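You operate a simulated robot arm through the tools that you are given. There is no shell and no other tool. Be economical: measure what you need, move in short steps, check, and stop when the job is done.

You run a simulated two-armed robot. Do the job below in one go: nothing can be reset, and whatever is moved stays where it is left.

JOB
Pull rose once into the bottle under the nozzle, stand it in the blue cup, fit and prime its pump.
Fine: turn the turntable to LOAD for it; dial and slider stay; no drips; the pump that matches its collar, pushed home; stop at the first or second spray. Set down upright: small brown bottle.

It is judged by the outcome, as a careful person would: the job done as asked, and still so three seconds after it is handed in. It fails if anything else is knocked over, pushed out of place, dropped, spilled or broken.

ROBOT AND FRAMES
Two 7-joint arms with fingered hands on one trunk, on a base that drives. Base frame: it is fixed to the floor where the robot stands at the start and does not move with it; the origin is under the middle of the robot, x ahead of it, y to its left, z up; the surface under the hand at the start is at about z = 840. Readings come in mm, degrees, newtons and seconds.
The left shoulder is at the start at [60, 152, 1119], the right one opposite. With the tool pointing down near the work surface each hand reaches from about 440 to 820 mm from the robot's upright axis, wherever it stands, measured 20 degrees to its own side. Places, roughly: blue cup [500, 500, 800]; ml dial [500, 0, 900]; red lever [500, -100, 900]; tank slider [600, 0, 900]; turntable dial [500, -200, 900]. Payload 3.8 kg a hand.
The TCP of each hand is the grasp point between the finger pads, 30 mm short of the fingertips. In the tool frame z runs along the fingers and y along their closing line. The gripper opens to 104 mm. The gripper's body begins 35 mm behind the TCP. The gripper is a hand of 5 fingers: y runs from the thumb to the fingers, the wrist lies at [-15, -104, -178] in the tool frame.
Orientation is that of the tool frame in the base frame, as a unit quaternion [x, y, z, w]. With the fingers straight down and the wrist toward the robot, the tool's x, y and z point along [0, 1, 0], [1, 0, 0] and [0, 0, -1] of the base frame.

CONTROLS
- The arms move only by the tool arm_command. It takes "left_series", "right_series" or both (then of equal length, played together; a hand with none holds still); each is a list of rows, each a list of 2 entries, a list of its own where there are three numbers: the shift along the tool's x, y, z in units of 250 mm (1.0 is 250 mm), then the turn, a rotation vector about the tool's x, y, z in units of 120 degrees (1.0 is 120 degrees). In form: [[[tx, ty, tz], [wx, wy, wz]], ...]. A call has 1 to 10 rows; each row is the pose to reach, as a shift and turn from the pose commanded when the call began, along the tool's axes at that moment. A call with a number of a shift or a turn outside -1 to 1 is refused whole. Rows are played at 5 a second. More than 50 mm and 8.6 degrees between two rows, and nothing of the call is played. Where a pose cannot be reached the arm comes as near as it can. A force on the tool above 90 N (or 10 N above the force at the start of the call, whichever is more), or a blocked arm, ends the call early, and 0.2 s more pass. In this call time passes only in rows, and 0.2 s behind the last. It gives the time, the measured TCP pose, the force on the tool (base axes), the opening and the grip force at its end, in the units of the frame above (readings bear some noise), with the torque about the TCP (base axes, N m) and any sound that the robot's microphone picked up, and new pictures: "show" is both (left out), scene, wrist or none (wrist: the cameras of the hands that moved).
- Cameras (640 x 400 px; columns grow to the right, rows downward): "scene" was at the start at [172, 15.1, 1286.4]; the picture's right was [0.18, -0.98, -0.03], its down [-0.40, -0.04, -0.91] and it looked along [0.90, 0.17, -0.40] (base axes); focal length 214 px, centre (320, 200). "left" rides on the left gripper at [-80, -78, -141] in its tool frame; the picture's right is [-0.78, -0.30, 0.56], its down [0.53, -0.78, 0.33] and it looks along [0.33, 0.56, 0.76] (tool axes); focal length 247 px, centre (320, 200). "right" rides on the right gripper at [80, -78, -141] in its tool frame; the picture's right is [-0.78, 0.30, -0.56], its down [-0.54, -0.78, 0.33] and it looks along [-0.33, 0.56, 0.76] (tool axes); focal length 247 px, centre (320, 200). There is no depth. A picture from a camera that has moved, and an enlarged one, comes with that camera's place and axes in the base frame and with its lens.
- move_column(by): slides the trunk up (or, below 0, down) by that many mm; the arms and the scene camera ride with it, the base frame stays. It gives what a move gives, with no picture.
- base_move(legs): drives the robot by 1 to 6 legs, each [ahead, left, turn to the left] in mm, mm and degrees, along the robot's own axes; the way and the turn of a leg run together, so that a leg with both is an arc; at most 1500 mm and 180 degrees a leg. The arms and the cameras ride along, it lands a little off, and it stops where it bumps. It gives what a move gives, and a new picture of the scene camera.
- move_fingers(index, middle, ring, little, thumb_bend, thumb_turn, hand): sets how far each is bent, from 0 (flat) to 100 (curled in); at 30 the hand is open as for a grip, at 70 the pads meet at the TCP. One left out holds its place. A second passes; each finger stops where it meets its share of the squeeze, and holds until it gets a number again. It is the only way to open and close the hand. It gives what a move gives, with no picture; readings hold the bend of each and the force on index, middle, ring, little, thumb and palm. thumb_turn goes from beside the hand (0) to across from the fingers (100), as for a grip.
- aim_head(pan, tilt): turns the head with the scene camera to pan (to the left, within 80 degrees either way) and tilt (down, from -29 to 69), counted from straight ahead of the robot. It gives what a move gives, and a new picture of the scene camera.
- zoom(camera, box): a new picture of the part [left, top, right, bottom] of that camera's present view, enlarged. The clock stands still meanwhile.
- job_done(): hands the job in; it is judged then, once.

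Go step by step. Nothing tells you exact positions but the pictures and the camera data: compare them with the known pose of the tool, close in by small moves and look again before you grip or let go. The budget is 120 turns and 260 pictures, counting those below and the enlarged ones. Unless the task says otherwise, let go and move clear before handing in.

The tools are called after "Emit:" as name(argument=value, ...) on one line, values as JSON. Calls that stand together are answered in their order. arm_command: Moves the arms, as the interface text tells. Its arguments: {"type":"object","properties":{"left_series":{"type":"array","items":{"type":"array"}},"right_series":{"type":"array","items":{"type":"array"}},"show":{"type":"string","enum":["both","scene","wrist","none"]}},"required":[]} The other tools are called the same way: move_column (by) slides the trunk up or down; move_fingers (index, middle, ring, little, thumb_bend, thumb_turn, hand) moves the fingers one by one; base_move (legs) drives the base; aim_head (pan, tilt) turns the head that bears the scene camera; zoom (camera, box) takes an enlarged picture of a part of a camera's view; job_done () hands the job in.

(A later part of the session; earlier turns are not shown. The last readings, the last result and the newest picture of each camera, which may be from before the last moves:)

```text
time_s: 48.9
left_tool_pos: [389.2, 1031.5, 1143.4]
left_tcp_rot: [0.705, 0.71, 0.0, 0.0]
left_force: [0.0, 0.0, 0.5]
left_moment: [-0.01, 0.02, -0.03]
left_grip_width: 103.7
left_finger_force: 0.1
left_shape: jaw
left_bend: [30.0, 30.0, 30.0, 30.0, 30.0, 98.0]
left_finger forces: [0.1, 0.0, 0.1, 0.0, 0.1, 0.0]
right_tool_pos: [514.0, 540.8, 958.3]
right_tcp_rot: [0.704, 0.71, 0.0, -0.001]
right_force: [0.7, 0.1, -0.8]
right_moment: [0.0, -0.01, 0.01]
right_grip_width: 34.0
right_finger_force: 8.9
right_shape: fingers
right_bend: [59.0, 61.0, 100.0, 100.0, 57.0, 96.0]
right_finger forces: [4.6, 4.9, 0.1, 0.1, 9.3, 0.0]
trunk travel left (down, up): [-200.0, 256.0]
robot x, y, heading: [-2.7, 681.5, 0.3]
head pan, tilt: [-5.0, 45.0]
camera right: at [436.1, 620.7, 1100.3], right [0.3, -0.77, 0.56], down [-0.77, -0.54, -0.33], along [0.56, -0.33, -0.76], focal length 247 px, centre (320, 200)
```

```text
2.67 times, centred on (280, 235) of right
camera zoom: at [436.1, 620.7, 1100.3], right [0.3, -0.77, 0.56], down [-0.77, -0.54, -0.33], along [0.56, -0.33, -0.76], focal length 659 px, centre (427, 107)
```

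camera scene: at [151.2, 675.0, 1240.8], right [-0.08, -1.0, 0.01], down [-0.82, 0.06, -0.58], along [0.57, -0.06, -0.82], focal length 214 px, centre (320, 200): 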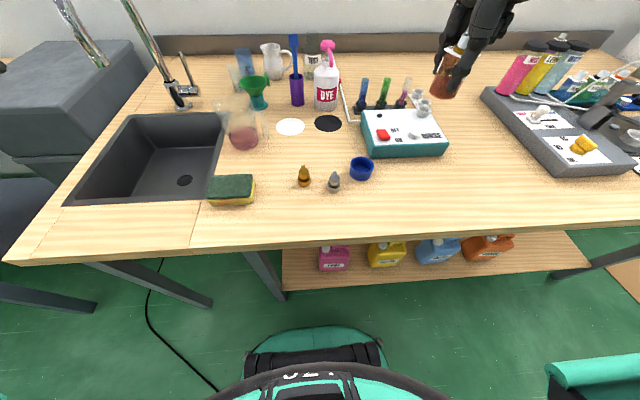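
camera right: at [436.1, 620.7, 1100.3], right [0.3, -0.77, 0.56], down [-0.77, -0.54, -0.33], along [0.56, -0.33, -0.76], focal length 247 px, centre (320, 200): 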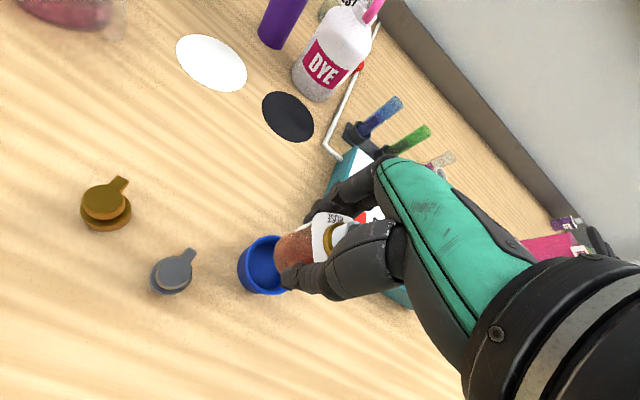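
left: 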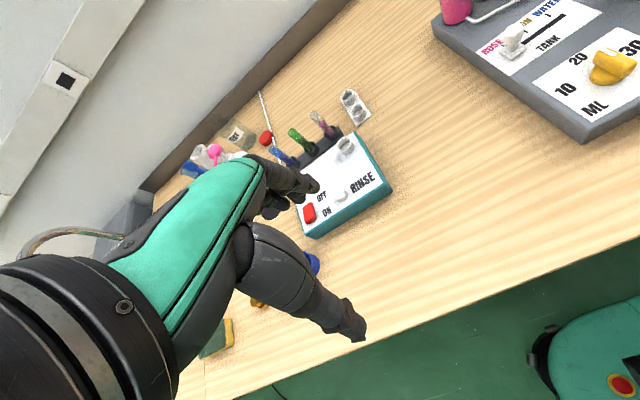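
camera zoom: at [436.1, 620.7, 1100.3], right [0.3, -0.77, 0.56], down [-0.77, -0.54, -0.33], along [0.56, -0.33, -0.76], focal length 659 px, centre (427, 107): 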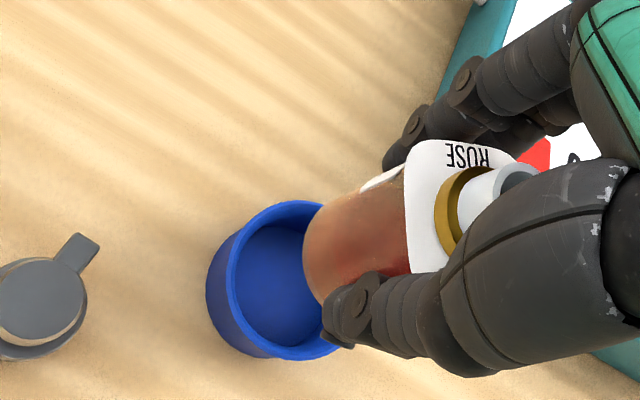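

Bottle and cup nearly line up. I shift slightly and lower until the bottle bottom is just above the rim, then re-check.

Emit:
arm_command(right_series=[[[0, -0.006, 0.05], [0, 0, 0]], [[0, -0.006, 0.1], [0, 0, 0]], [[0, -0.006, 0.136], [0, 0, 0]]], show="none")

Emit:
zoom(camera="scene", box=[330, 120, 410, 180])

Emit:
zoom(camera="right", box=[200, 160, 360, 300])

```text
time_s: 49.6
left_tool_pos: [389.3, 1031.8, 1144.5]
left_tcp_rot: [0.704, 0.71, 0.0, 0.001]
left_force: [-0.1, 0.5, -0.1]
left_moment: [-0.03, 0.01, -0.02]
left_grip_width: 103.5
left_finger_force: 0.0
left_shape: jaw
left_bend: [30.0, 30.0, 30.0, 30.0, 30.0, 98.0]
left_finger forces: [0.1, 0.0, 0.1, 0.1, 0.0, 0.0]
right_tool_pos: [513.7, 539.5, 924.9]
right_tcp_rot: [0.705, 0.709, 0.0, 0.001]
right_force: [0.2, 0.2, -0.2]
right_moment: [0.03, 0.02, 0.01]
right_grip_width: 34.2
right_finger_force: 9.3
right_shape: fingers
right_bend: [59.0, 61.0, 100.0, 100.0, 57.0, 96.0]
right_finger forces: [4.6, 4.9, 0.0, 0.1, 9.3, 0.0]
trunk travel left (down, up): [-200.0, 256.0]
robot x, y, heading: [-2.6, 684.1, 0.7]
head pan, tilt: [-5.0, 45.0]
```

```text
6.67 times, centred on (370, 150) of scene
camera zoom: at [151.3, 675.0, 1240.8], right [-0.08, -1.0, 0.01], down [-0.82, 0.06, -0.58], along [0.57, -0.06, -0.82], focal length 1430 px, centre (-13, 533)
```

zoom: 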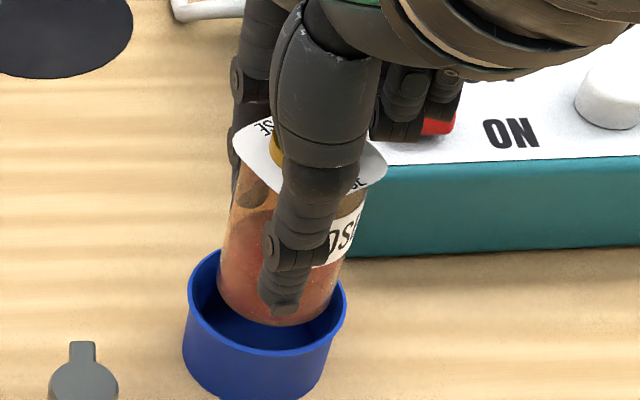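

```text
2.86 times, centred on (280, 230) of right
camera zoom: at [435.0, 620.8, 1066.5], right [0.3, -0.77, 0.56], down [-0.77, -0.54, -0.33], along [0.56, -0.33, -0.76], focal length 706 px, centre (434, 114)
```

zoom: 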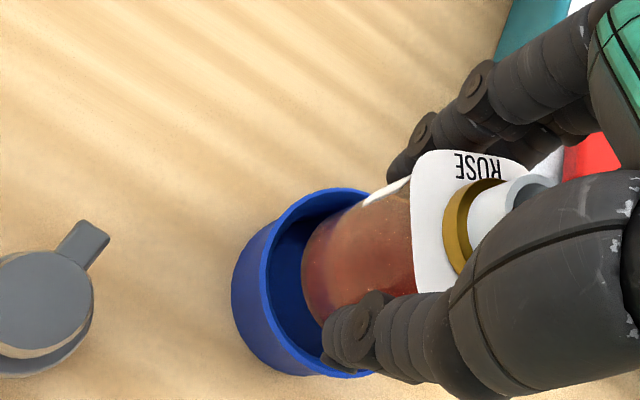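

Well centred within a few mm; I nudge 2 mm toward the robot and lower slowly into the cup.

Emit:
arm_command(right_series=[[[0, -0.008, 0.0], [0, 0, 0]], [[0, -0.008, 0.03], [0, 0, 0]], [[0, -0.008, 0.06], [0, 0, 0]], [[0, -0.008, 0.08], [0, 0, 0]]], show="none")

Emit:
zoom(camera="scene", box=[330, 120, 410, 180])

Emit:
zoom(camera="right", box=[200, 160, 360, 300])

```text
time_s: 50.6
left_tool_pos: [389.0, 1031.3, 1144.9]
left_tcp_rot: [0.704, 0.71, 0.0, 0.0]
left_force: [-0.1, 0.3, 0.0]
left_moment: [-0.05, 0.0, -0.01]
left_grip_width: 103.6
left_finger_force: 0.0
left_shape: jaw
left_bend: [30.0, 30.0, 30.0, 30.0, 30.0, 98.0]
left_finger forces: [0.0, 0.0, 0.1, 0.0, 0.0, 0.0]
right_tool_pos: [511.2, 541.4, 906.8]
right_tcp_rot: [0.705, 0.709, -0.001, -0.001]
right_force: [-1.3, 0.3, -0.5]
right_moment: [-0.03, -0.01, 0.02]
right_grip_width: 34.5
right_finger_force: 9.6
right_shape: fingers
right_bend: [59.0, 61.0, 100.0, 100.0, 57.0, 96.0]
right_finger forces: [4.6, 4.7, 0.0, 0.1, 9.3, 0.0]
trunk travel left (down, up): [-200.0, 256.0]
robot x, y, heading: [-5.1, 683.8, 0.3]
head pan, tilt: [-5.0, 45.0]
```

```text
6.67 times, centred on (370, 150) of scene
camera zoom: at [151.3, 675.0, 1240.8], right [-0.08, -1.0, 0.01], down [-0.82, 0.06, -0.58], along [0.57, -0.06, -0.82], focal length 1430 px, centre (-13, 533)
```

zoom: 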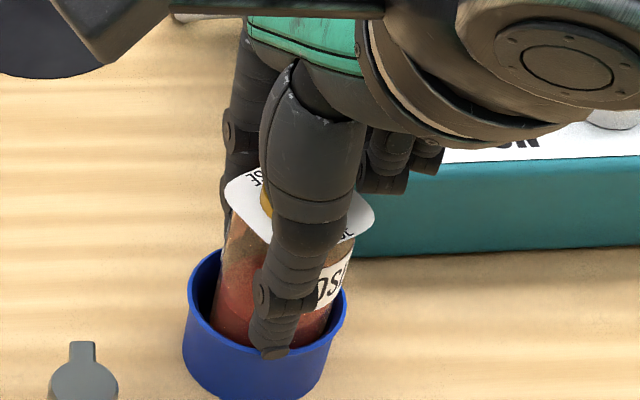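

```text
2.86 times, centred on (280, 230) of right
camera zoom: at [432.9, 620.9, 1046.9], right [0.3, -0.77, 0.56], down [-0.77, -0.54, -0.33], along [0.56, -0.33, -0.76], focal length 706 px, centre (434, 114)
```

zoom: 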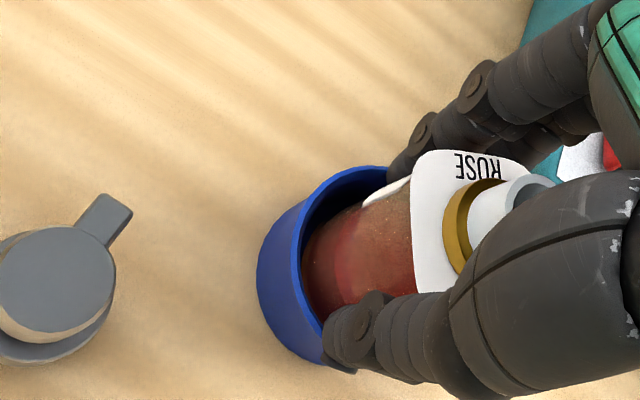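

Emit:
arm_command(right_series=[[[0, 0, 0.01], [0, 0, 0]], [[0, 0, 0.02], [0, 0, 0]]], show="none")

Emit:
arm_command(right_series=[[[0, 0, 0.008], [0, 0, 0]], [[0, 0, 0.016], [0, 0, 0]]], show="none")

Emit:
zoom(camera="scene", box=[330, 120, 410, 180])

```text
time_s: 51.2
left_tool_pos: [387.0, 1032.7, 1145.9]
left_tcp_rot: [0.705, 0.709, 0.001, 0.0]
left_force: [-0.4, -0.5, -0.1]
left_moment: [0.02, 0.0, 0.0]
left_grip_width: 103.5
left_finger_force: 0.0
left_shape: jaw
left_bend: [30.0, 30.0, 30.0, 30.0, 30.0, 98.0]
left_finger forces: [0.1, 0.0, 0.0, 0.1, 0.1, 0.0]
right_tool_pos: [512.1, 540.6, 904.1]
right_tcp_rot: [0.705, 0.71, 0.003, 0.002]
right_force: [3.0, -1.3, 15.1]
right_moment: [-0.18, -0.38, 0.01]
right_grip_width: 34.3
right_finger_force: 16.9
right_shape: fingers
right_bend: [59.0, 60.0, 100.0, 100.0, 57.0, 96.0]
right_finger forces: [4.7, 20.1, 0.0, 0.0, 10.1, 0.1]
trunk travel left (down, up): [-200.0, 256.0]
robot x, y, heading: [-3.7, 683.8, 0.7]
head pan, tilt: [-5.0, 45.0]
```

```text
time_s: 51.9
left_tool_pos: [385.5, 1033.6, 1144.9]
left_tcp_rot: [0.705, 0.709, 0.002, 0.002]
left_force: [0.4, 0.4, 0.0]
left_moment: [0.01, 0.0, 0.01]
left_grip_width: 103.9
left_finger_force: 0.2
left_shape: jaw
left_bend: [30.0, 30.0, 30.0, 30.0, 30.0, 98.0]
left_finger forces: [0.0, 0.0, 0.0, 0.0, 0.1, 0.0]
right_tool_pos: [512.1, 540.8, 902.4]
right_tcp_rot: [0.705, 0.709, 0.005, 0.004]
right_force: [5.4, -1.7, 34.7]
right_moment: [-0.26, -0.93, 0.06]
right_grip_width: 34.1
right_finger_force: 27.9
right_shape: fingers
right_bend: [59.0, 59.0, 100.0, 100.0, 57.0, 96.0]
right_finger forces: [18.3, 27.1, 0.0, 0.0, 10.3, 0.1]
trunk travel left (down, up): [-200.0, 256.0]
robot x, y, heading: [-1.3, 680.8, 0.3]
head pan, tilt: [-5.0, 45.0]
```

```text
6.67 times, centred on (370, 150) of scene
camera zoom: at [148.0, 675.7, 1241.7], right [-0.08, -1.0, 0.02], down [-0.81, 0.06, -0.58], along [0.58, -0.06, -0.82], focal length 1430 px, centre (-13, 533)
```

zoom: 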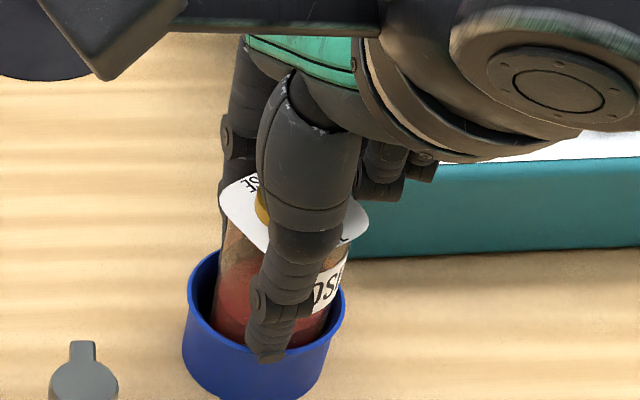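

Finger loads show the fingertips rest on the cup's far rim, with the bottle a few mm above the cup floor. I back off 3 mm and loosen gradually so it slides down.

Emit:
arm_command(right_series=[[[0, 0, -0.012], [0, 0, 0]], [[0, 0, -0.024], [0, 0, 0]]], show="none")

Emit:
zoom(camera="right", box=[200, 160, 360, 300])

Emit:
zoom(camera="scene", box=[340, 130, 390, 180])

```text
time_s: 52.5
left_tool_pos: [388.1, 1031.9, 1144.5]
left_tcp_rot: [0.704, 0.71, 0.0, 0.0]
left_force: [0.2, -0.7, 0.2]
left_moment: [-0.04, -0.01, 0.03]
left_grip_width: 103.8
left_finger_force: 0.0
left_shape: jaw
left_bend: [30.0, 30.0, 30.0, 30.0, 30.0, 98.0]
left_finger forces: [0.0, 0.0, 0.1, 0.0, 0.0, 0.0]
right_tool_pos: [511.0, 540.4, 903.7]
right_tcp_rot: [0.705, 0.709, 0.001, 0.001]
right_force: [6.3, -0.3, 20.1]
right_moment: [-0.24, -0.67, 0.04]
right_grip_width: 34.2
right_finger_force: 19.3
right_shape: fingers
right_bend: [59.0, 59.0, 100.0, 100.0, 57.0, 96.0]
right_finger forces: [6.8, 23.1, 0.0, 0.0, 8.6, 0.1]
trunk travel left (down, up): [-200.0, 256.0]
robot x, y, heading: [-0.4, 679.8, 0.3]
head pan, tilt: [-5.0, 45.0]
```

```text
2.86 times, centred on (280, 230) of right
camera zoom: at [432.4, 621.2, 1044.9], right [0.3, -0.77, 0.56], down [-0.77, -0.54, -0.33], along [0.56, -0.33, -0.76], focal length 706 px, centre (434, 114)
```

zoom: 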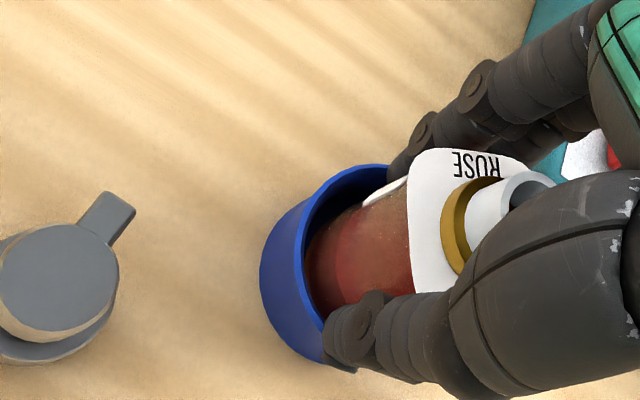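

```text
8.00 times, centred on (365, 155) of scene
camera zoom: at [150.2, 675.6, 1240.8], right [-0.08, -1.0, 0.02], down [-0.82, 0.06, -0.58], along [0.57, -0.06, -0.82], focal length 1716 px, centre (-40, 560)
```

zoom: 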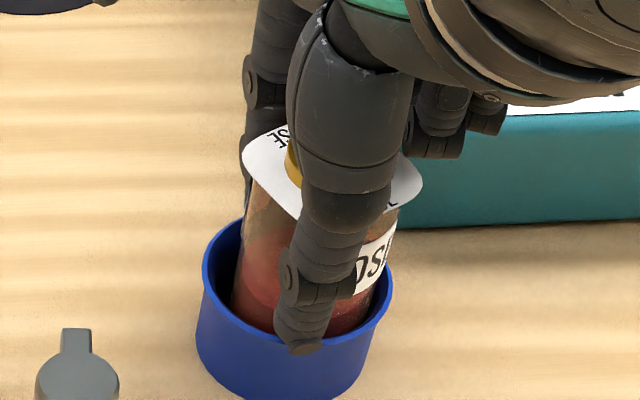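

Emit:
arm_command(right_series=[[[0, 0, -0.012], [0, 0, 0]]], show="none")

Emit:
move_fingers(hand="right", index=57, middle=58, thumb_bend=56)

Emit:
zoom(camera="scene", box=[340, 130, 390, 180])

```text
time_s: 52.9
left_tool_pos: [389.0, 1032.5, 1144.6]
left_tcp_rot: [0.706, 0.709, -0.001, 0.0]
left_force: [-0.2, 0.1, -0.1]
left_moment: [0.0, 0.03, 0.02]
left_grip_width: 103.6
left_finger_force: 0.0
left_shape: jaw
left_bend: [30.0, 30.0, 30.0, 30.0, 30.0, 98.0]
left_finger forces: [0.0, 0.1, 0.1, 0.0, 0.0, 0.1]
right_tool_pos: [509.8, 541.5, 903.7]
right_tcp_rot: [0.704, 0.71, -0.003, -0.001]
right_force: [4.3, 0.6, 9.3]
right_moment: [-0.14, -0.36, 0.07]
right_grip_width: 34.1
right_finger_force: 14.2
right_shape: fingers
right_bend: [59.0, 59.0, 100.0, 100.0, 58.0, 96.0]
right_finger forces: [5.6, 14.5, 0.0, 0.0, 8.5, 0.0]
trunk travel left (down, up): [-200.0, 256.0]
robot x, y, heading: [0.7, 681.6, 0.4]
head pan, tilt: [-5.0, 45.0]
```

```text
time_s: 53.9
left_tool_pos: [389.7, 1032.7, 1145.3]
left_tcp_rot: [0.705, 0.709, 0.0, 0.0]
left_force: [-0.7, 0.1, -0.6]
left_moment: [-0.01, -0.01, 0.02]
left_grip_width: 103.9
left_finger_force: 0.1
left_shape: jaw
left_bend: [30.0, 30.0, 30.0, 30.0, 30.0, 98.0]
left_finger forces: [0.1, 0.0, 0.0, 0.1, 0.0, 0.0]
right_tool_pos: [509.8, 540.0, 905.5]
right_tcp_rot: [0.705, 0.71, -0.001, 0.0]
right_force: [0.6, -0.3, -0.6]
right_moment: [-0.02, 0.0, 0.01]
right_grip_width: 38.4
right_finger_force: 0.0
right_shape: fingers
right_bend: [56.0, 57.0, 100.0, 100.0, 55.0, 97.0]
right_finger forces: [0.2, 0.5, 0.0, 0.0, 0.7, 0.0]
trunk travel left (down, up): [-200.0, 256.0]
robot x, y, heading: [-0.9, 684.4, 0.5]
head pan, tilt: [-5.0, 45.0]
```

```text
8.00 times, centred on (365, 155) of scene
camera zoom: at [151.4, 675.0, 1240.7], right [-0.08, -1.0, 0.02], down [-0.82, 0.06, -0.58], along [0.57, -0.06, -0.82], focal length 1716 px, centre (-40, 560)
```

zoom: 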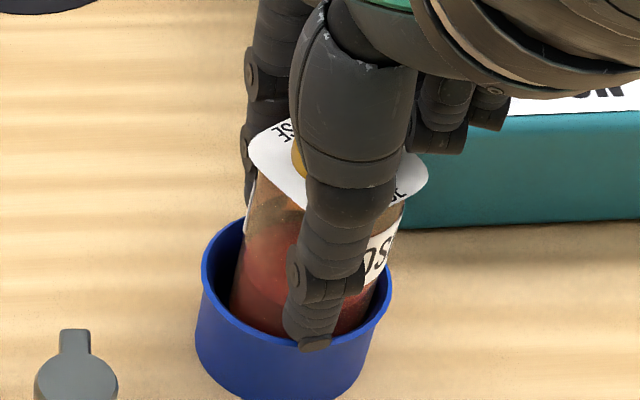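

Grip force is almost nil and the bottle hasn't moved, so it's standing. I open fully in small steps and lift clear.

Emit:
move_fingers(hand="right", index=52, middle=52, thumb_bend=51)

Emit:
zoom(camera="scene", box=[340, 130, 390, 180])

Emit:
zoom(camera="right", box=[200, 160, 360, 300])

```text
time_s: 54.9
left_tool_pos: [389.2, 1031.5, 1145.1]
left_tcp_rot: [0.705, 0.71, 0.0, 0.0]
left_force: [-0.3, -0.2, -0.2]
left_moment: [0.01, 0.02, 0.0]
left_grip_width: 103.4
left_finger_force: 0.0
left_shape: jaw
left_bend: [30.0, 30.0, 30.0, 30.0, 30.0, 98.0]
left_finger forces: [0.1, 0.0, 0.1, 0.0, 0.0, 0.0]
right_tool_pos: [511.5, 541.0, 905.3]
right_tcp_rot: [0.705, 0.71, 0.0, 0.0]
right_force: [-0.2, -0.7, -0.1]
right_moment: [-0.06, 0.02, 0.0]
right_grip_width: 47.8
right_finger_force: 0.0
right_shape: fingers
right_bend: [52.0, 52.0, 100.0, 100.0, 51.0, 97.0]
right_finger forces: [0.1, 0.0, 0.0, 0.0, 0.0, 0.0]
trunk travel left (down, up): [-200.0, 256.0]
robot x, y, heading: [-3.4, 683.2, 0.4]
head pan, tilt: [-5.0, 45.0]
```

```text
8.00 times, centred on (365, 155) of scene
camera zoom: at [151.2, 675.0, 1240.8], right [-0.08, -1.0, 0.01], down [-0.82, 0.06, -0.58], along [0.57, -0.06, -0.82], focal length 1716 px, centre (-40, 560)
```

zoom: 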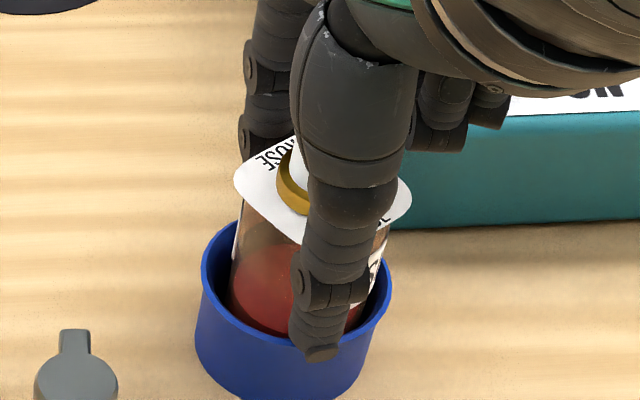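

```text
2.86 times, centred on (280, 230) of right
camera zoom: at [432.9, 620.6, 1047.2], right [0.3, -0.77, 0.56], down [-0.77, -0.54, -0.33], along [0.56, -0.33, -0.76], focal length 706 px, centre (434, 114)
```

zoom: 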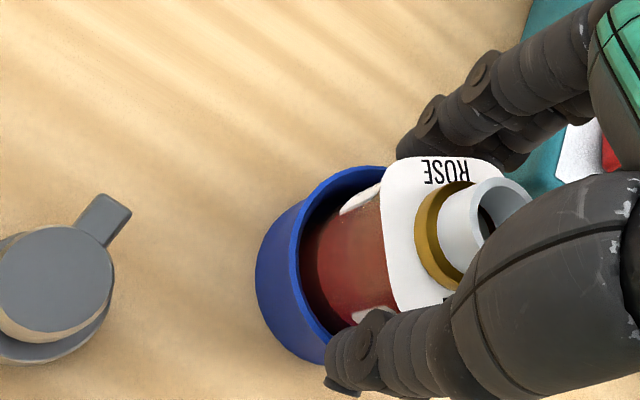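

The bottle has settled into the cup. Opening wider and lifting straight up to inspect.

Emit:
move_fingers(hand="right", index=44, middle=44, thumb_bend=43)

Emit:
arm_command(right_series=[[[0, 0, -0.06], [0, 0, 0]], [[0, 0, -0.14], [0, 0, 0]], [[0, 0, -0.25], [0, 0, 0]], [[0, 0, -0.38], [0, 0, 0]], [[0, 0, -0.55], [0, 0, 0]], [[0, 0, -0.7], [0, 0, 0]]], show="wrist")

Emit:
zoom(camera="scene", box=[285, 120, 405, 200])

Emit:
zoom(camera="right", box=[120, 150, 320, 300])

```text
time_s: 55.9
left_tool_pos: [388.9, 1031.7, 1144.0]
left_tcp_rot: [0.704, 0.71, 0.001, -0.001]
left_force: [0.0, -0.7, -0.8]
left_moment: [0.0, -0.03, -0.04]
left_grip_width: 103.7
left_finger_force: 0.0
left_shape: jaw
left_bend: [30.0, 30.0, 30.0, 30.0, 30.0, 98.0]
left_finger forces: [0.0, 0.1, 0.0, 0.0, 0.0, 0.1]
right_tool_pos: [510.9, 540.8, 906.3]
right_tcp_rot: [0.705, 0.71, 0.0, 0.0]
right_force: [0.2, 0.2, 0.0]
right_moment: [0.03, 0.03, 0.01]
right_grip_width: 68.5
right_finger_force: 0.1
right_shape: fingers
right_bend: [44.0, 44.0, 100.0, 100.0, 43.0, 97.0]
right_finger forces: [0.0, 0.0, 0.0, 0.1, 0.1, 0.0]
trunk travel left (down, up): [-200.0, 256.0]
robot x, y, heading: [-6.8, 686.5, 0.3]
head pan, tilt: [-5.0, 45.0]
```

```text
time_s: 57.2
left_tool_pos: [387.5, 1032.1, 1144.4]
left_tcp_rot: [0.705, 0.71, 0.0, 0.0]
left_force: [0.2, -0.4, 0.8]
left_moment: [0.0, 0.03, 0.01]
left_grip_width: 103.7
left_finger_force: 0.1
left_shape: jaw
left_bend: [30.0, 30.0, 30.0, 30.0, 30.0, 98.0]
left_finger forces: [0.0, 0.0, 0.1, 0.0, 0.0, 0.1]
right_tool_pos: [509.4, 541.3, 1081.2]
right_tcp_rot: [0.704, 0.71, -0.001, -0.001]
right_force: [0.4, 0.0, -0.5]
right_moment: [0.01, -0.03, 0.01]
right_grip_width: 68.8
right_finger_force: 0.0
right_shape: fingers
right_bend: [44.0, 44.0, 100.0, 100.0, 43.0, 97.0]
right_finger forces: [0.0, 0.1, 0.0, 0.0, 0.0, 0.0]
trunk travel left (down, up): [-200.0, 256.0]
robot x, y, heading: [1.3, 680.3, 0.4]
head pan, tilt: [-5.0, 45.0]
camera right: at [431.8, 622.0, 1223.0], right [0.3, -0.77, 0.56], down [-0.77, -0.54, -0.33], along [0.56, -0.33, -0.76], focal length 247 px, centre (320, 200)
```

right: 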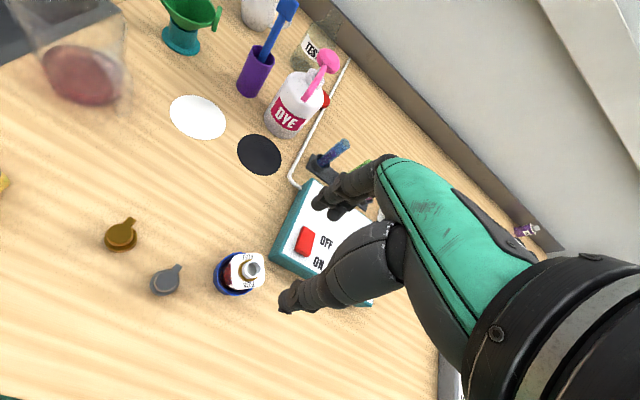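

```text
5.00 times, centred on (345, 160) of scene
camera zoom: at [150.9, 675.4, 1240.8], right [-0.08, -1.0, 0.02], down [-0.82, 0.06, -0.58], along [0.57, -0.06, -0.82], focal length 1072 px, centre (195, 400)
```

zoom: 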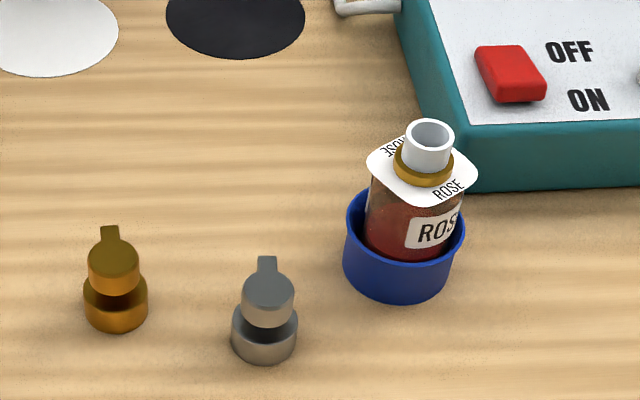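

```text
2.67 times, centred on (220, 225) of right
camera zoom: at [431.8, 622.0, 1223.0], right [0.3, -0.77, 0.56], down [-0.77, -0.54, -0.33], along [0.56, -0.33, -0.76], focal length 659 px, centre (587, 133)
```

zoom: 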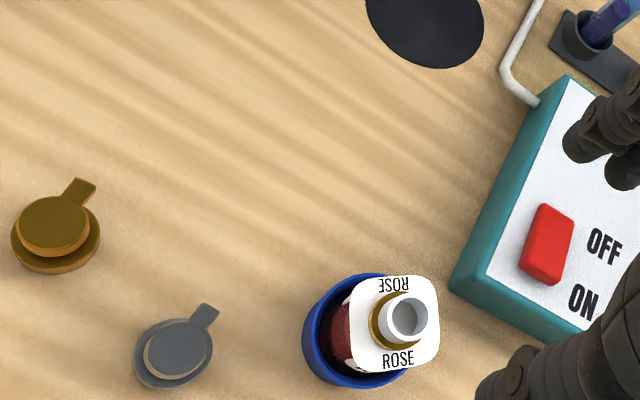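

The bottle stands upright in the blue cup (neck top ≈[510,538,923]). The amber pump's head is ≈[493,681,870] with its spout toward +x, so I'll grip it across y: rotate the hand −90° on the way above it.

Emit:
arm_command(right_series=[[[0.06, -0.01, 0], [0, 0, -0.06]], [[0.12, -0.02, 0], [0, 0, -0.12]], [[0.18, -0.03, 0], [0, 0, -0.18]], [[0.24, -0.04, 0], [0, 0, -0.24]], [[0.3, -0.05, 0], [0, 0, -0.3]], [[0.36, -0.06, 0], [0, 0, -0.36]], [[0.42, -0.07, 0], [0, 0, -0.42]], [[0.48, -0.078, 0], [0, 0, -0.48]], [[0.53, -0.078, 0], [0, 0, -0.54]], [[0.56, -0.078, 0], [0, 0, -0.6]]], show="none")

Emit:
arm_command(right_series=[[[0, 0, 0.08], [0, 0, -0.05]], [[0, 0, 0.16], [0, 0, -0.1]], [[0, 0, 0.24], [0, 0, -0.15]], [[0, 0, 0.32], [0, 0, -0.15]]], show="both")

Emit:
move_fingers(hand="right", index=49, middle=49, thumb_bend=49)

Emit:
zoom(camera="scene", box=[270, 100, 400, 200])

Emit:
zoom(camera="right", box=[180, 160, 380, 310])

```text
time_s: 59.5
left_tool_pos: [387.7, 1032.2, 1144.3]
left_tcp_rot: [0.704, 0.71, 0.0, 0.0]
left_force: [0.7, -0.1, -0.2]
left_moment: [0.01, 0.02, 0.0]
left_grip_width: 103.8
left_finger_force: 0.1
left_shape: jaw
left_bend: [30.0, 30.0, 30.0, 30.0, 30.0, 98.0]
left_finger forces: [0.1, 0.0, 0.1, 0.0, 0.1, 0.0]
right_tool_pos: [489.2, 659.8, 1080.2]
right_tcp_rot: [0.276, 0.961, 0.001, 0.001]
right_force: [0.2, -0.8, 0.1]
right_moment: [-0.01, 0.01, -0.02]
right_grip_width: 68.6
right_finger_force: 0.1
right_shape: fingers
right_bend: [44.0, 44.0, 100.0, 100.0, 43.0, 97.0]
right_finger forces: [0.0, 0.0, 0.0, 0.0, 0.0, 0.0]
right hand out of reach, approached as far as the arm can: row 9, 10
trunk travel left (down, up): [-200.0, 256.0]
robot x, y, heading: [-1.0, 683.0, 0.4]
head pan, tilt: [-5.0, 45.0]
```

```text
time_s: 60.5
left_tool_pos: [389.8, 1033.2, 1144.2]
left_tcp_rot: [0.705, 0.71, 0.0, 0.0]
left_force: [-0.1, 0.8, -0.6]
left_moment: [-0.02, 0.02, -0.01]
left_grip_width: 103.5
left_finger_force: 0.1
left_shape: jaw
left_bend: [30.0, 30.0, 30.0, 30.0, 30.0, 98.0]
left_finger forces: [0.0, 0.1, 0.0, 0.0, 0.1, 0.0]
right_tool_pos: [482.6, 682.2, 1045.9]
right_tcp_rot: [0.244, 0.968, -0.017, 0.047]
right_force: [0.6, 0.6, 0.1]
right_moment: [-0.02, -0.02, -0.03]
right_grip_width: 68.7
right_finger_force: 0.0
right_shape: fingers
right_bend: [44.0, 44.0, 100.0, 100.0, 43.0, 98.0]
right_finger forces: [0.0, 0.0, 0.0, 0.1, 0.1, 0.0]
right hand out of reach, approached as far as the arm can: row 1, 2, 3, 4
trunk travel left (down, up): [-200.0, 256.0]
robot x, y, heading: [0.9, 683.5, 0.6]
head pan, tilt: [-5.0, 45.0]
camera scene: at [150.8, 676.0, 1240.8], right [-0.08, -1.0, 0.02], down [-0.82, 0.06, -0.58], along [0.57, -0.06, -0.82], focal length 214 px, centre (320, 200)
camera right: at [364.9, 659.7, 1180.1], right [0.78, -0.08, 0.63], down [0.13, -0.95, -0.27], along [0.62, 0.29, -0.73], focal length 247 px, centre (320, 200)
```

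scene: 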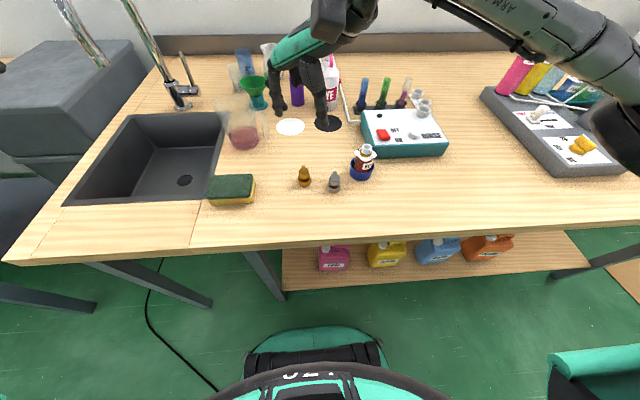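
right: 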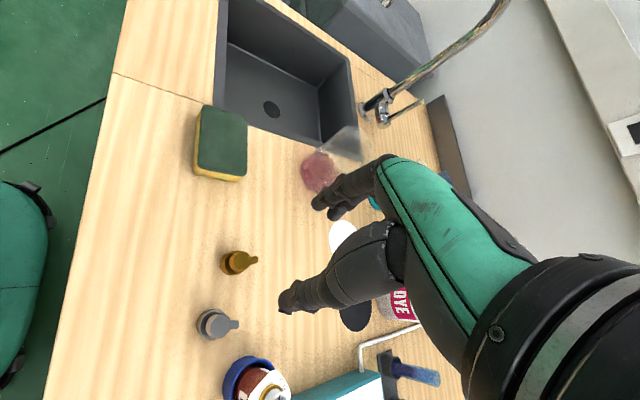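

```text
time_s: 61.5
left_tool_pos: [389.5, 1031.9, 1144.4]
left_tcp_rot: [0.704, 0.71, -0.001, -0.001]
left_force: [0.1, -0.9, 0.1]
left_moment: [0.02, 0.04, -0.03]
left_grip_width: 103.6
left_finger_force: 0.1
left_shape: jaw
left_bend: [30.0, 30.0, 30.0, 30.0, 30.0, 98.0]
left_finger forces: [0.1, 0.1, 0.0, 0.0, 0.0, 0.1]
right_tool_pos: [483.3, 680.6, 1046.6]
right_tcp_rot: [0.244, 0.968, -0.016, 0.046]
right_force: [0.0, 0.3, 1.0]
right_moment: [-0.05, 0.01, -0.02]
right_grip_width: 55.5
right_finger_force: 0.0
right_shape: fingers
right_bend: [49.0, 49.0, 100.0, 100.0, 49.0, 98.0]
right_finger forces: [0.1, 0.0, 0.1, 0.0, 0.0, 0.1]
trunk travel left (down, up): [-200.0, 256.0]
robot x, y, heading: [-3.4, 682.7, 0.4]
head pan, tilt: [-5.0, 45.0]
```

```text
4.00 times, centred on (335, 150) of scene
camera zoom: at [151.2, 675.1, 1240.8], right [-0.08, -1.0, 0.02], down [-0.82, 0.06, -0.58], along [0.57, -0.06, -0.82], focal length 858 px, centre (260, 400)
```

zoom: 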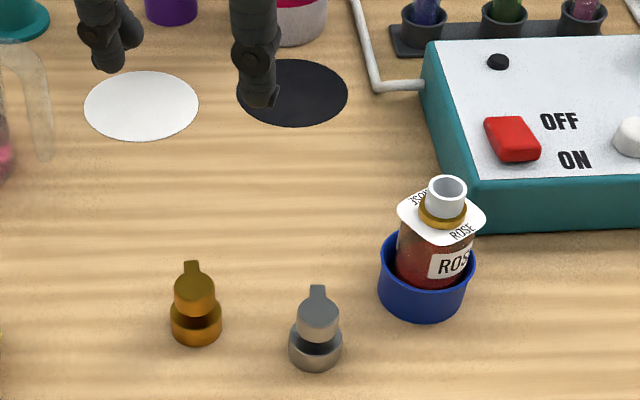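

```text
2.67 times, centred on (280, 235) of right
camera zoom: at [365.5, 658.8, 1179.9], right [0.78, -0.08, 0.63], down [0.13, -0.95, -0.27], along [0.62, 0.29, -0.73], focal length 659 px, centre (427, 107)
```

zoom: 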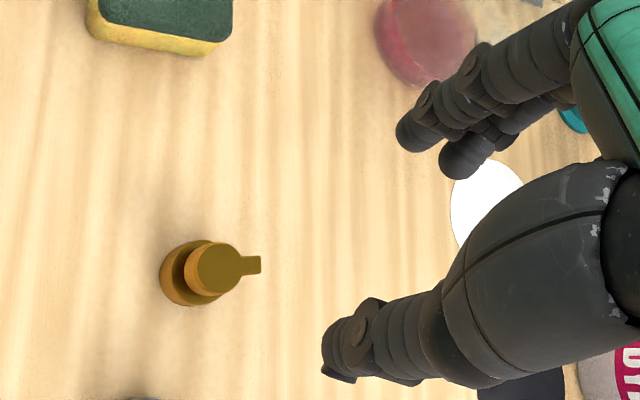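

The −90° turn is past the arm's limit, so I'll use the +90° side instead. I rotate back at height.

Emit:
arm_command(right_series=[[[0, 0, -0.1], [0, 0, 0.07]], [[0, 0, -0.2], [0, 0, 0.14]], [[0, 0, -0.3], [0, 0, 0.21]], [[0, 0, -0.32], [0, 0, 0.28]], [[0, 0, -0.32], [0, 0, 0.35]], [[0, 0, -0.32], [0, 0, 0.42]], [[0, 0, -0.32], [0, 0, 0.49]], [[0, 0, -0.32], [0, 0, 0.56]], [[0, 0, -0.32], [0, 0, 0.63]], [[0, 0, -0.32], [0, 0, 0.7]]], show="none")

Emit:
base_move(legs=[[0, 180, 0]])

```text
time_s: 63.6
left_tool_pos: [390.7, 1032.9, 1144.6]
left_tcp_rot: [0.705, 0.709, 0.0, 0.0]
left_force: [0.5, 0.2, 0.0]
left_moment: [-0.01, -0.01, -0.01]
left_grip_width: 103.7
left_finger_force: 0.1
left_shape: jaw
left_bend: [30.0, 30.0, 30.0, 30.0, 30.0, 98.0]
left_finger forces: [0.1, 0.0, 0.1, 0.0, 0.0, 0.0]
right_tool_pos: [477.9, 683.6, 1124.1]
right_tcp_rot: [0.83, 0.555, 0.019, 0.045]
right_force: [-0.1, -0.3, 0.4]
right_moment: [0.03, -0.01, 0.01]
right_grip_width: 55.1
right_finger_force: 0.1
right_shape: fingers
right_bend: [49.0, 49.0, 100.0, 100.0, 49.0, 98.0]
right_finger forces: [0.0, 0.1, 0.0, 0.0, 0.0, 0.1]
trunk travel left (down, up): [-200.0, 256.0]
robot x, y, heading: [-0.9, 674.6, 0.4]
head pan, tilt: [-5.0, 45.0]
```

```text
time_s: 65.2
left_tool_pos: [388.3, 1209.8, 1143.9]
left_tcp_rot: [0.705, 0.709, -0.001, -0.001]
left_force: [-0.7, -0.5, -0.2]
left_moment: [-0.02, 0.01, 0.01]
left_grip_width: 103.7
left_finger_force: 0.1
left_shape: jaw
left_bend: [30.0, 30.0, 30.0, 30.0, 30.0, 98.0]
left_finger forces: [0.0, 0.0, 0.0, 0.0, 0.0, 0.0]
right_tool_pos: [475.3, 860.2, 1125.1]
right_tcp_rot: [0.83, 0.556, 0.019, 0.044]
right_force: [-0.2, -0.7, 0.0]
right_moment: [-0.01, 0.0, 0.02]
right_grip_width: 55.2
right_finger_force: 0.0
right_shape: fingers
right_bend: [49.0, 49.0, 100.0, 100.0, 49.0, 98.0]
right_finger forces: [0.0, 0.0, 0.1, 0.1, 0.0, 0.0]
trunk travel left (down, up): [-200.0, 256.0]
robot x, y, heading: [-3.2, 860.7, 0.4]
head pan, tilt: [-5.0, 45.0]
camera scene: at [150.0, 853.3, 1240.8], right [-0.08, -1.0, 0.01], down [-0.82, 0.06, -0.58], along [0.57, -0.06, -0.82], focal length 214 px, centre (320, 200)
```

scene: 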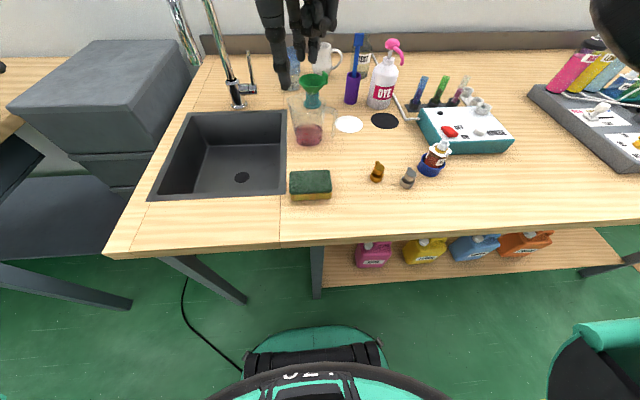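

Robot is now at y≈861, so the pumps are on the right arm's side. I level the tool, then go above the amber pump with the hand at about +85°.

Emit:
arm_command(right_series=[[[0, 0, 0], [0.045, 0.008, 0]]], show="none")

Emit:
arm_command(right_series=[[[-0.08, 0.044, 0], [0, 0, 0.065]], [[-0.16, 0.088, 0], [0, 0, 0.13]], [[-0.24, 0.132, 0], [0, 0, 0.195]], [[-0.32, 0.176, 0], [0, 0, 0.26]], [[-0.4, 0.22, 0.05], [0, 0, 0.325]], [[-0.48, 0.264, 0.12], [0, 0, 0.39]], [[-0.56, 0.308, 0.22], [0, 0, 0.455]], [[-0.628, 0.35, 0.36], [0, 0, 0.52]], [[-0.628, 0.35, 0.5], [0, 0, 0.52]]], show="wrist")

Emit:
zoom(camera="scene", box=[330, 90, 460, 200])

Emit:
zoom(camera="right", box=[180, 160, 380, 310])

```text
time_s: 65.5
left_tool_pos: [388.2, 1208.4, 1146.1]
left_tcp_rot: [0.705, 0.709, 0.0, 0.0]
left_force: [-0.8, -0.6, 0.0]
left_moment: [0.03, 0.01, -0.03]
left_grip_width: 103.9
left_finger_force: 0.1
left_shape: jaw
left_bend: [30.0, 30.0, 30.0, 30.0, 30.0, 98.0]
left_finger forces: [0.0, 0.0, 0.0, 0.0, 0.0, 0.1]
right_tool_pos: [478.0, 860.5, 1125.0]
right_tcp_rot: [0.831, 0.556, -0.001, 0.001]
right_force: [-0.7, -0.5, 1.3]
right_moment: [0.05, 0.01, -0.02]
right_grip_width: 54.7
right_finger_force: 0.0
right_shape: fingers
right_bend: [49.0, 49.0, 100.0, 100.0, 49.0, 98.0]
right_finger forces: [0.0, 0.0, 0.0, 0.0, 0.1, 0.0]
trunk travel left (down, up): [-200.0, 256.0]
robot x, y, heading: [-3.3, 862.4, 0.5]
head pan, tilt: [-5.0, 45.0]
```

```text
time_s: 67.5
left_tool_pos: [388.3, 1210.2, 1145.3]
left_tcp_rot: [0.705, 0.709, 0.0, 0.001]
left_force: [-0.5, -0.8, 0.3]
left_moment: [0.04, -0.01, 0.0]
left_grip_width: 103.7
left_finger_force: 0.0
left_shape: jaw
left_bend: [30.0, 30.0, 30.0, 30.0, 30.0, 98.0]
left_finger forces: [0.0, 0.0, 0.1, 0.0, 0.0, 0.0]
right_tool_pos: [498.2, 682.5, 999.9]
right_tcp_rot: [0.999, 0.045, -0.001, 0.002]
right_force: [0.3, 0.8, 0.0]
right_moment: [-0.03, 0.03, -0.02]
right_grip_width: 55.3
right_finger_force: 0.0
right_shape: fingers
right_bend: [49.0, 49.0, 100.0, 100.0, 49.0, 98.0]
right_finger forces: [0.0, 0.0, 0.0, 0.1, 0.1, 0.0]
trunk travel left (down, up): [-200.0, 256.0]
robot x, y, heading: [-2.5, 863.0, 0.5]
head pan, tilt: [-5.0, 45.0]
camera right: at [571.3, 768.2, 1141.6], right [-0.75, -0.36, 0.56], down [-0.6, 0.72, -0.33], along [-0.28, -0.59, -0.76], focal length 247 px, centre (320, 200)
```

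right: 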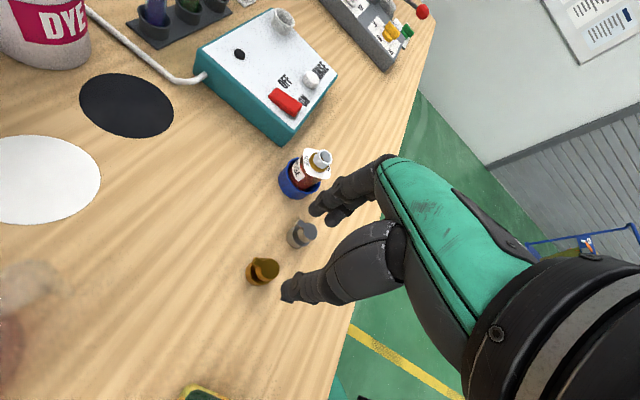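

```text
3.64 times, centred on (395, 145) of scene
camera zoom: at [150.6, 853.7, 1240.7], right [-0.08, -1.0, 0.02], down [-0.82, 0.06, -0.57], along [0.57, -0.06, -0.82], focal length 780 px, centre (47, 400)
```

zoom: 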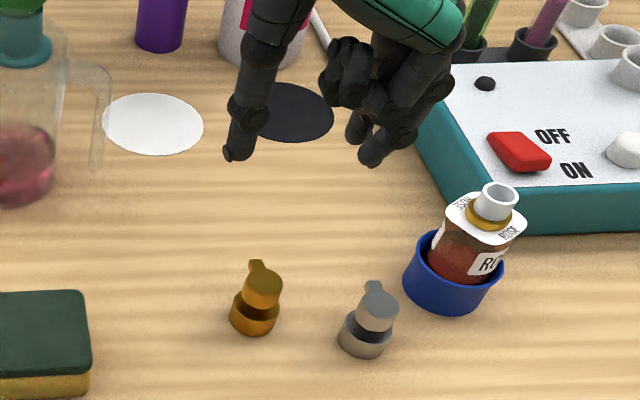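

```text
2.67 times, centred on (280, 235) of right
camera zoom: at [571.3, 768.2, 1141.6], right [-0.75, -0.36, 0.56], down [-0.6, 0.72, -0.33], along [-0.28, -0.59, -0.76], focal length 659 px, centre (427, 107)
```

zoom: 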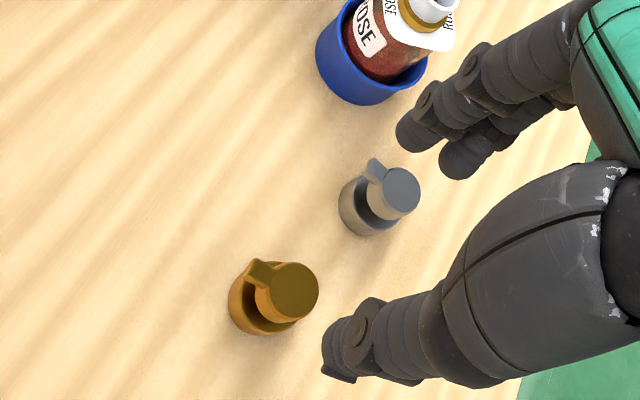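

Emit:
arm_command(right_series=[[[-0.008, 0.005, 0.1], [0, 0, 0]], [[-0.016, 0.01, 0.2], [0, 0, 0]], [[-0.016, 0.01, 0.32], [0, 0, 0]]], show="none")

Emit:
zoom(camera="scene", box=[340, 110, 440, 200])

Emit:
zoom(camera="right", box=[220, 170, 380, 310])

```text
time_s: 68.3
left_tool_pos: [388.4, 1210.7, 1143.8]
left_tcp_rot: [0.706, 0.709, 0.0, 0.0]
left_force: [-0.6, 0.0, -0.4]
left_moment: [0.01, 0.03, -0.02]
left_grip_width: 103.7
left_finger_force: 0.0
left_shape: jaw
left_bend: [30.0, 30.0, 30.0, 30.0, 30.0, 98.0]
left_finger forces: [0.1, 0.1, 0.1, 0.1, 0.0, 0.0]
right_tool_pos: [494.1, 678.5, 921.8]
right_tcp_rot: [0.999, 0.046, 0.0, 0.001]
right_force: [0.3, -0.1, 0.3]
right_moment: [0.02, 0.0, -0.01]
right_grip_width: 55.3
right_finger_force: 0.1
right_shape: fingers
right_bend: [49.0, 49.0, 100.0, 100.0, 49.0, 98.0]
right_finger forces: [0.0, 0.1, 0.1, 0.1, 0.0, 0.0]
trunk travel left (down, up): [-200.0, 256.0]
robot x, y, heading: [-5.7, 864.6, 0.2]
head pan, tilt: [-5.0, 45.0]
```

```text
4.44 times, centred on (390, 155) of scene
camera zoom: at [150.4, 853.6, 1240.7], right [-0.08, -1.0, 0.01], down [-0.82, 0.06, -0.57], along [0.57, -0.06, -0.82], focal length 953 px, centre (9, 400)
```

zoom: 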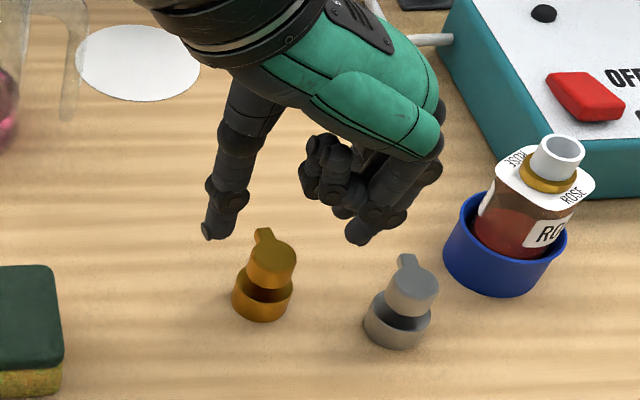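

```text
2.86 times, centred on (300, 240) of right
camera zoom: at [567.6, 764.5, 1062.4], right [-0.75, -0.36, 0.56], down [-0.6, 0.72, -0.33], along [-0.28, -0.59, -0.76], focal length 706 px, centre (377, 86)
```

zoom: 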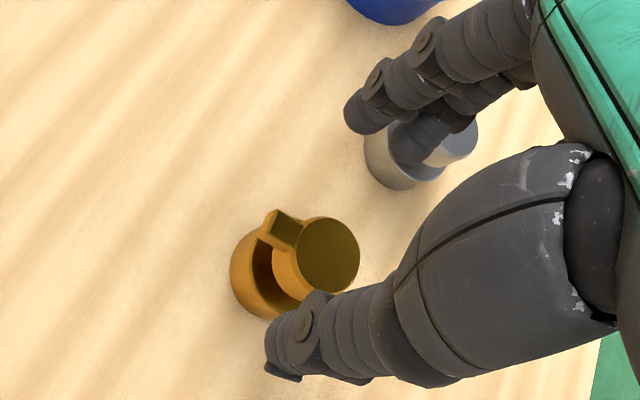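

Emit:
move_fingers(hand="right", index=52, middle=52, thumb_bend=52)

Emit:
arm_command(right_series=[[[-0.018, -0.004, 0.0], [0, 0, 0]], [[-0.018, -0.004, 0.06], [0, 0, 0]], [[-0.018, -0.004, 0.12], [0, 0, 0]]], show="none")

Emit:
zoom(camera="scene", box=[345, 120, 435, 200])

Emit:
zoom(camera="right", box=[220, 170, 380, 310])

```text
time_s: 69.3
left_tool_pos: [388.5, 1210.6, 1144.7]
left_tcp_rot: [0.705, 0.709, 0.0, 0.001]
left_force: [0.3, 0.6, -0.1]
left_moment: [0.05, 0.0, -0.02]
left_grip_width: 104.1
left_finger_force: 0.0
left_shape: jaw
left_bend: [30.0, 30.0, 30.0, 30.0, 30.0, 98.0]
left_finger forces: [0.0, 0.0, 0.0, 0.1, 0.0, 0.1]
right_tool_pos: [494.2, 678.9, 921.9]
right_tcp_rot: [0.999, 0.045, 0.001, 0.001]
right_force: [0.2, -0.1, -0.3]
right_moment: [-0.01, 0.05, 0.0]
right_grip_width: 47.4
right_finger_force: 0.1
right_shape: fingers
right_bend: [52.0, 52.0, 100.0, 100.0, 52.0, 98.0]
right_finger forces: [0.1, 0.0, 0.0, 0.1, 0.1, 0.0]
trunk travel left (down, up): [-200.0, 256.0]
robot x, y, heading: [-0.9, 862.3, 0.7]
head pan, tilt: [-5.0, 45.0]
```

```text
time_s: 70.2
left_tool_pos: [388.3, 1210.3, 1144.5]
left_tcp_rot: [0.705, 0.709, 0.0, 0.0]
left_force: [0.5, 0.5, 0.3]
left_moment: [-0.03, 0.02, 0.03]
left_grip_width: 103.6
left_finger_force: 0.0
left_shape: jaw
left_bend: [30.0, 30.0, 30.0, 30.0, 30.0, 98.0]
left_finger forces: [0.0, 0.0, 0.0, 0.0, 0.1, 0.1]
right_tool_pos: [489.9, 680.2, 890.1]
right_tcp_rot: [0.999, 0.045, 0.0, 0.001]
right_force: [-0.8, -0.2, 0.4]
right_moment: [0.0, 0.0, 0.0]
right_grip_width: 47.4
right_finger_force: 0.0
right_shape: fingers
right_bend: [52.0, 52.0, 100.0, 100.0, 52.0, 98.0]
right_finger forces: [0.1, 0.1, 0.0, 0.0, 0.0, 0.0]
trunk travel left (down, up): [-200.0, 256.0]
robot x, y, heading: [-3.9, 860.2, 0.3]
head pan, tilt: [-5.0, 45.0]
```

```text
5.00 times, centred on (390, 160) of scene
camera zoom: at [150.3, 853.6, 1240.7], right [-0.08, -1.0, 0.01], down [-0.82, 0.06, -0.58], along [0.57, -0.06, -0.82], focal length 1072 px, centre (-30, 400)
```

zoom: 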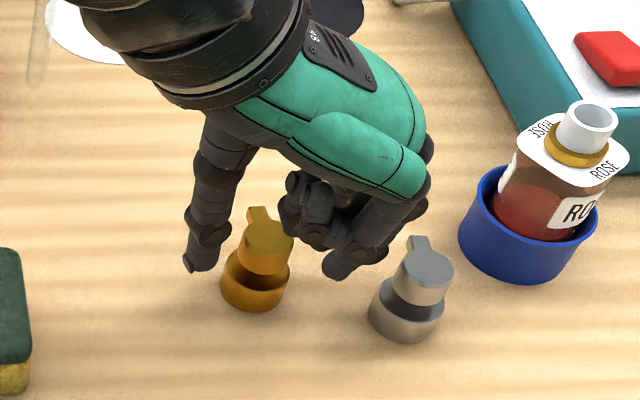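

```text
2.86 times, centred on (300, 240) of right
camera zoom: at [562.7, 765.3, 1031.4], right [-0.75, -0.36, 0.56], down [-0.6, 0.72, -0.33], along [-0.28, -0.59, -0.76], focal length 706 px, centre (377, 86)
```

zoom: 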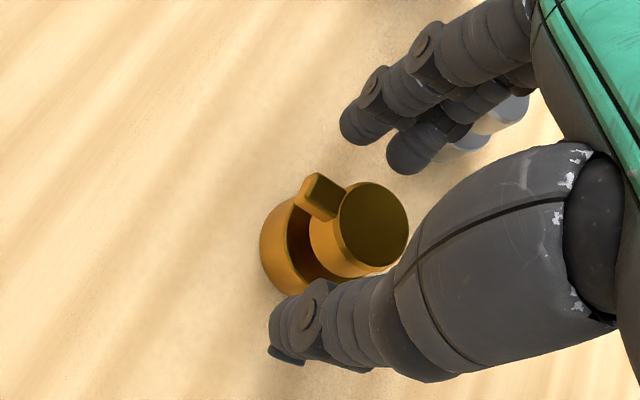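

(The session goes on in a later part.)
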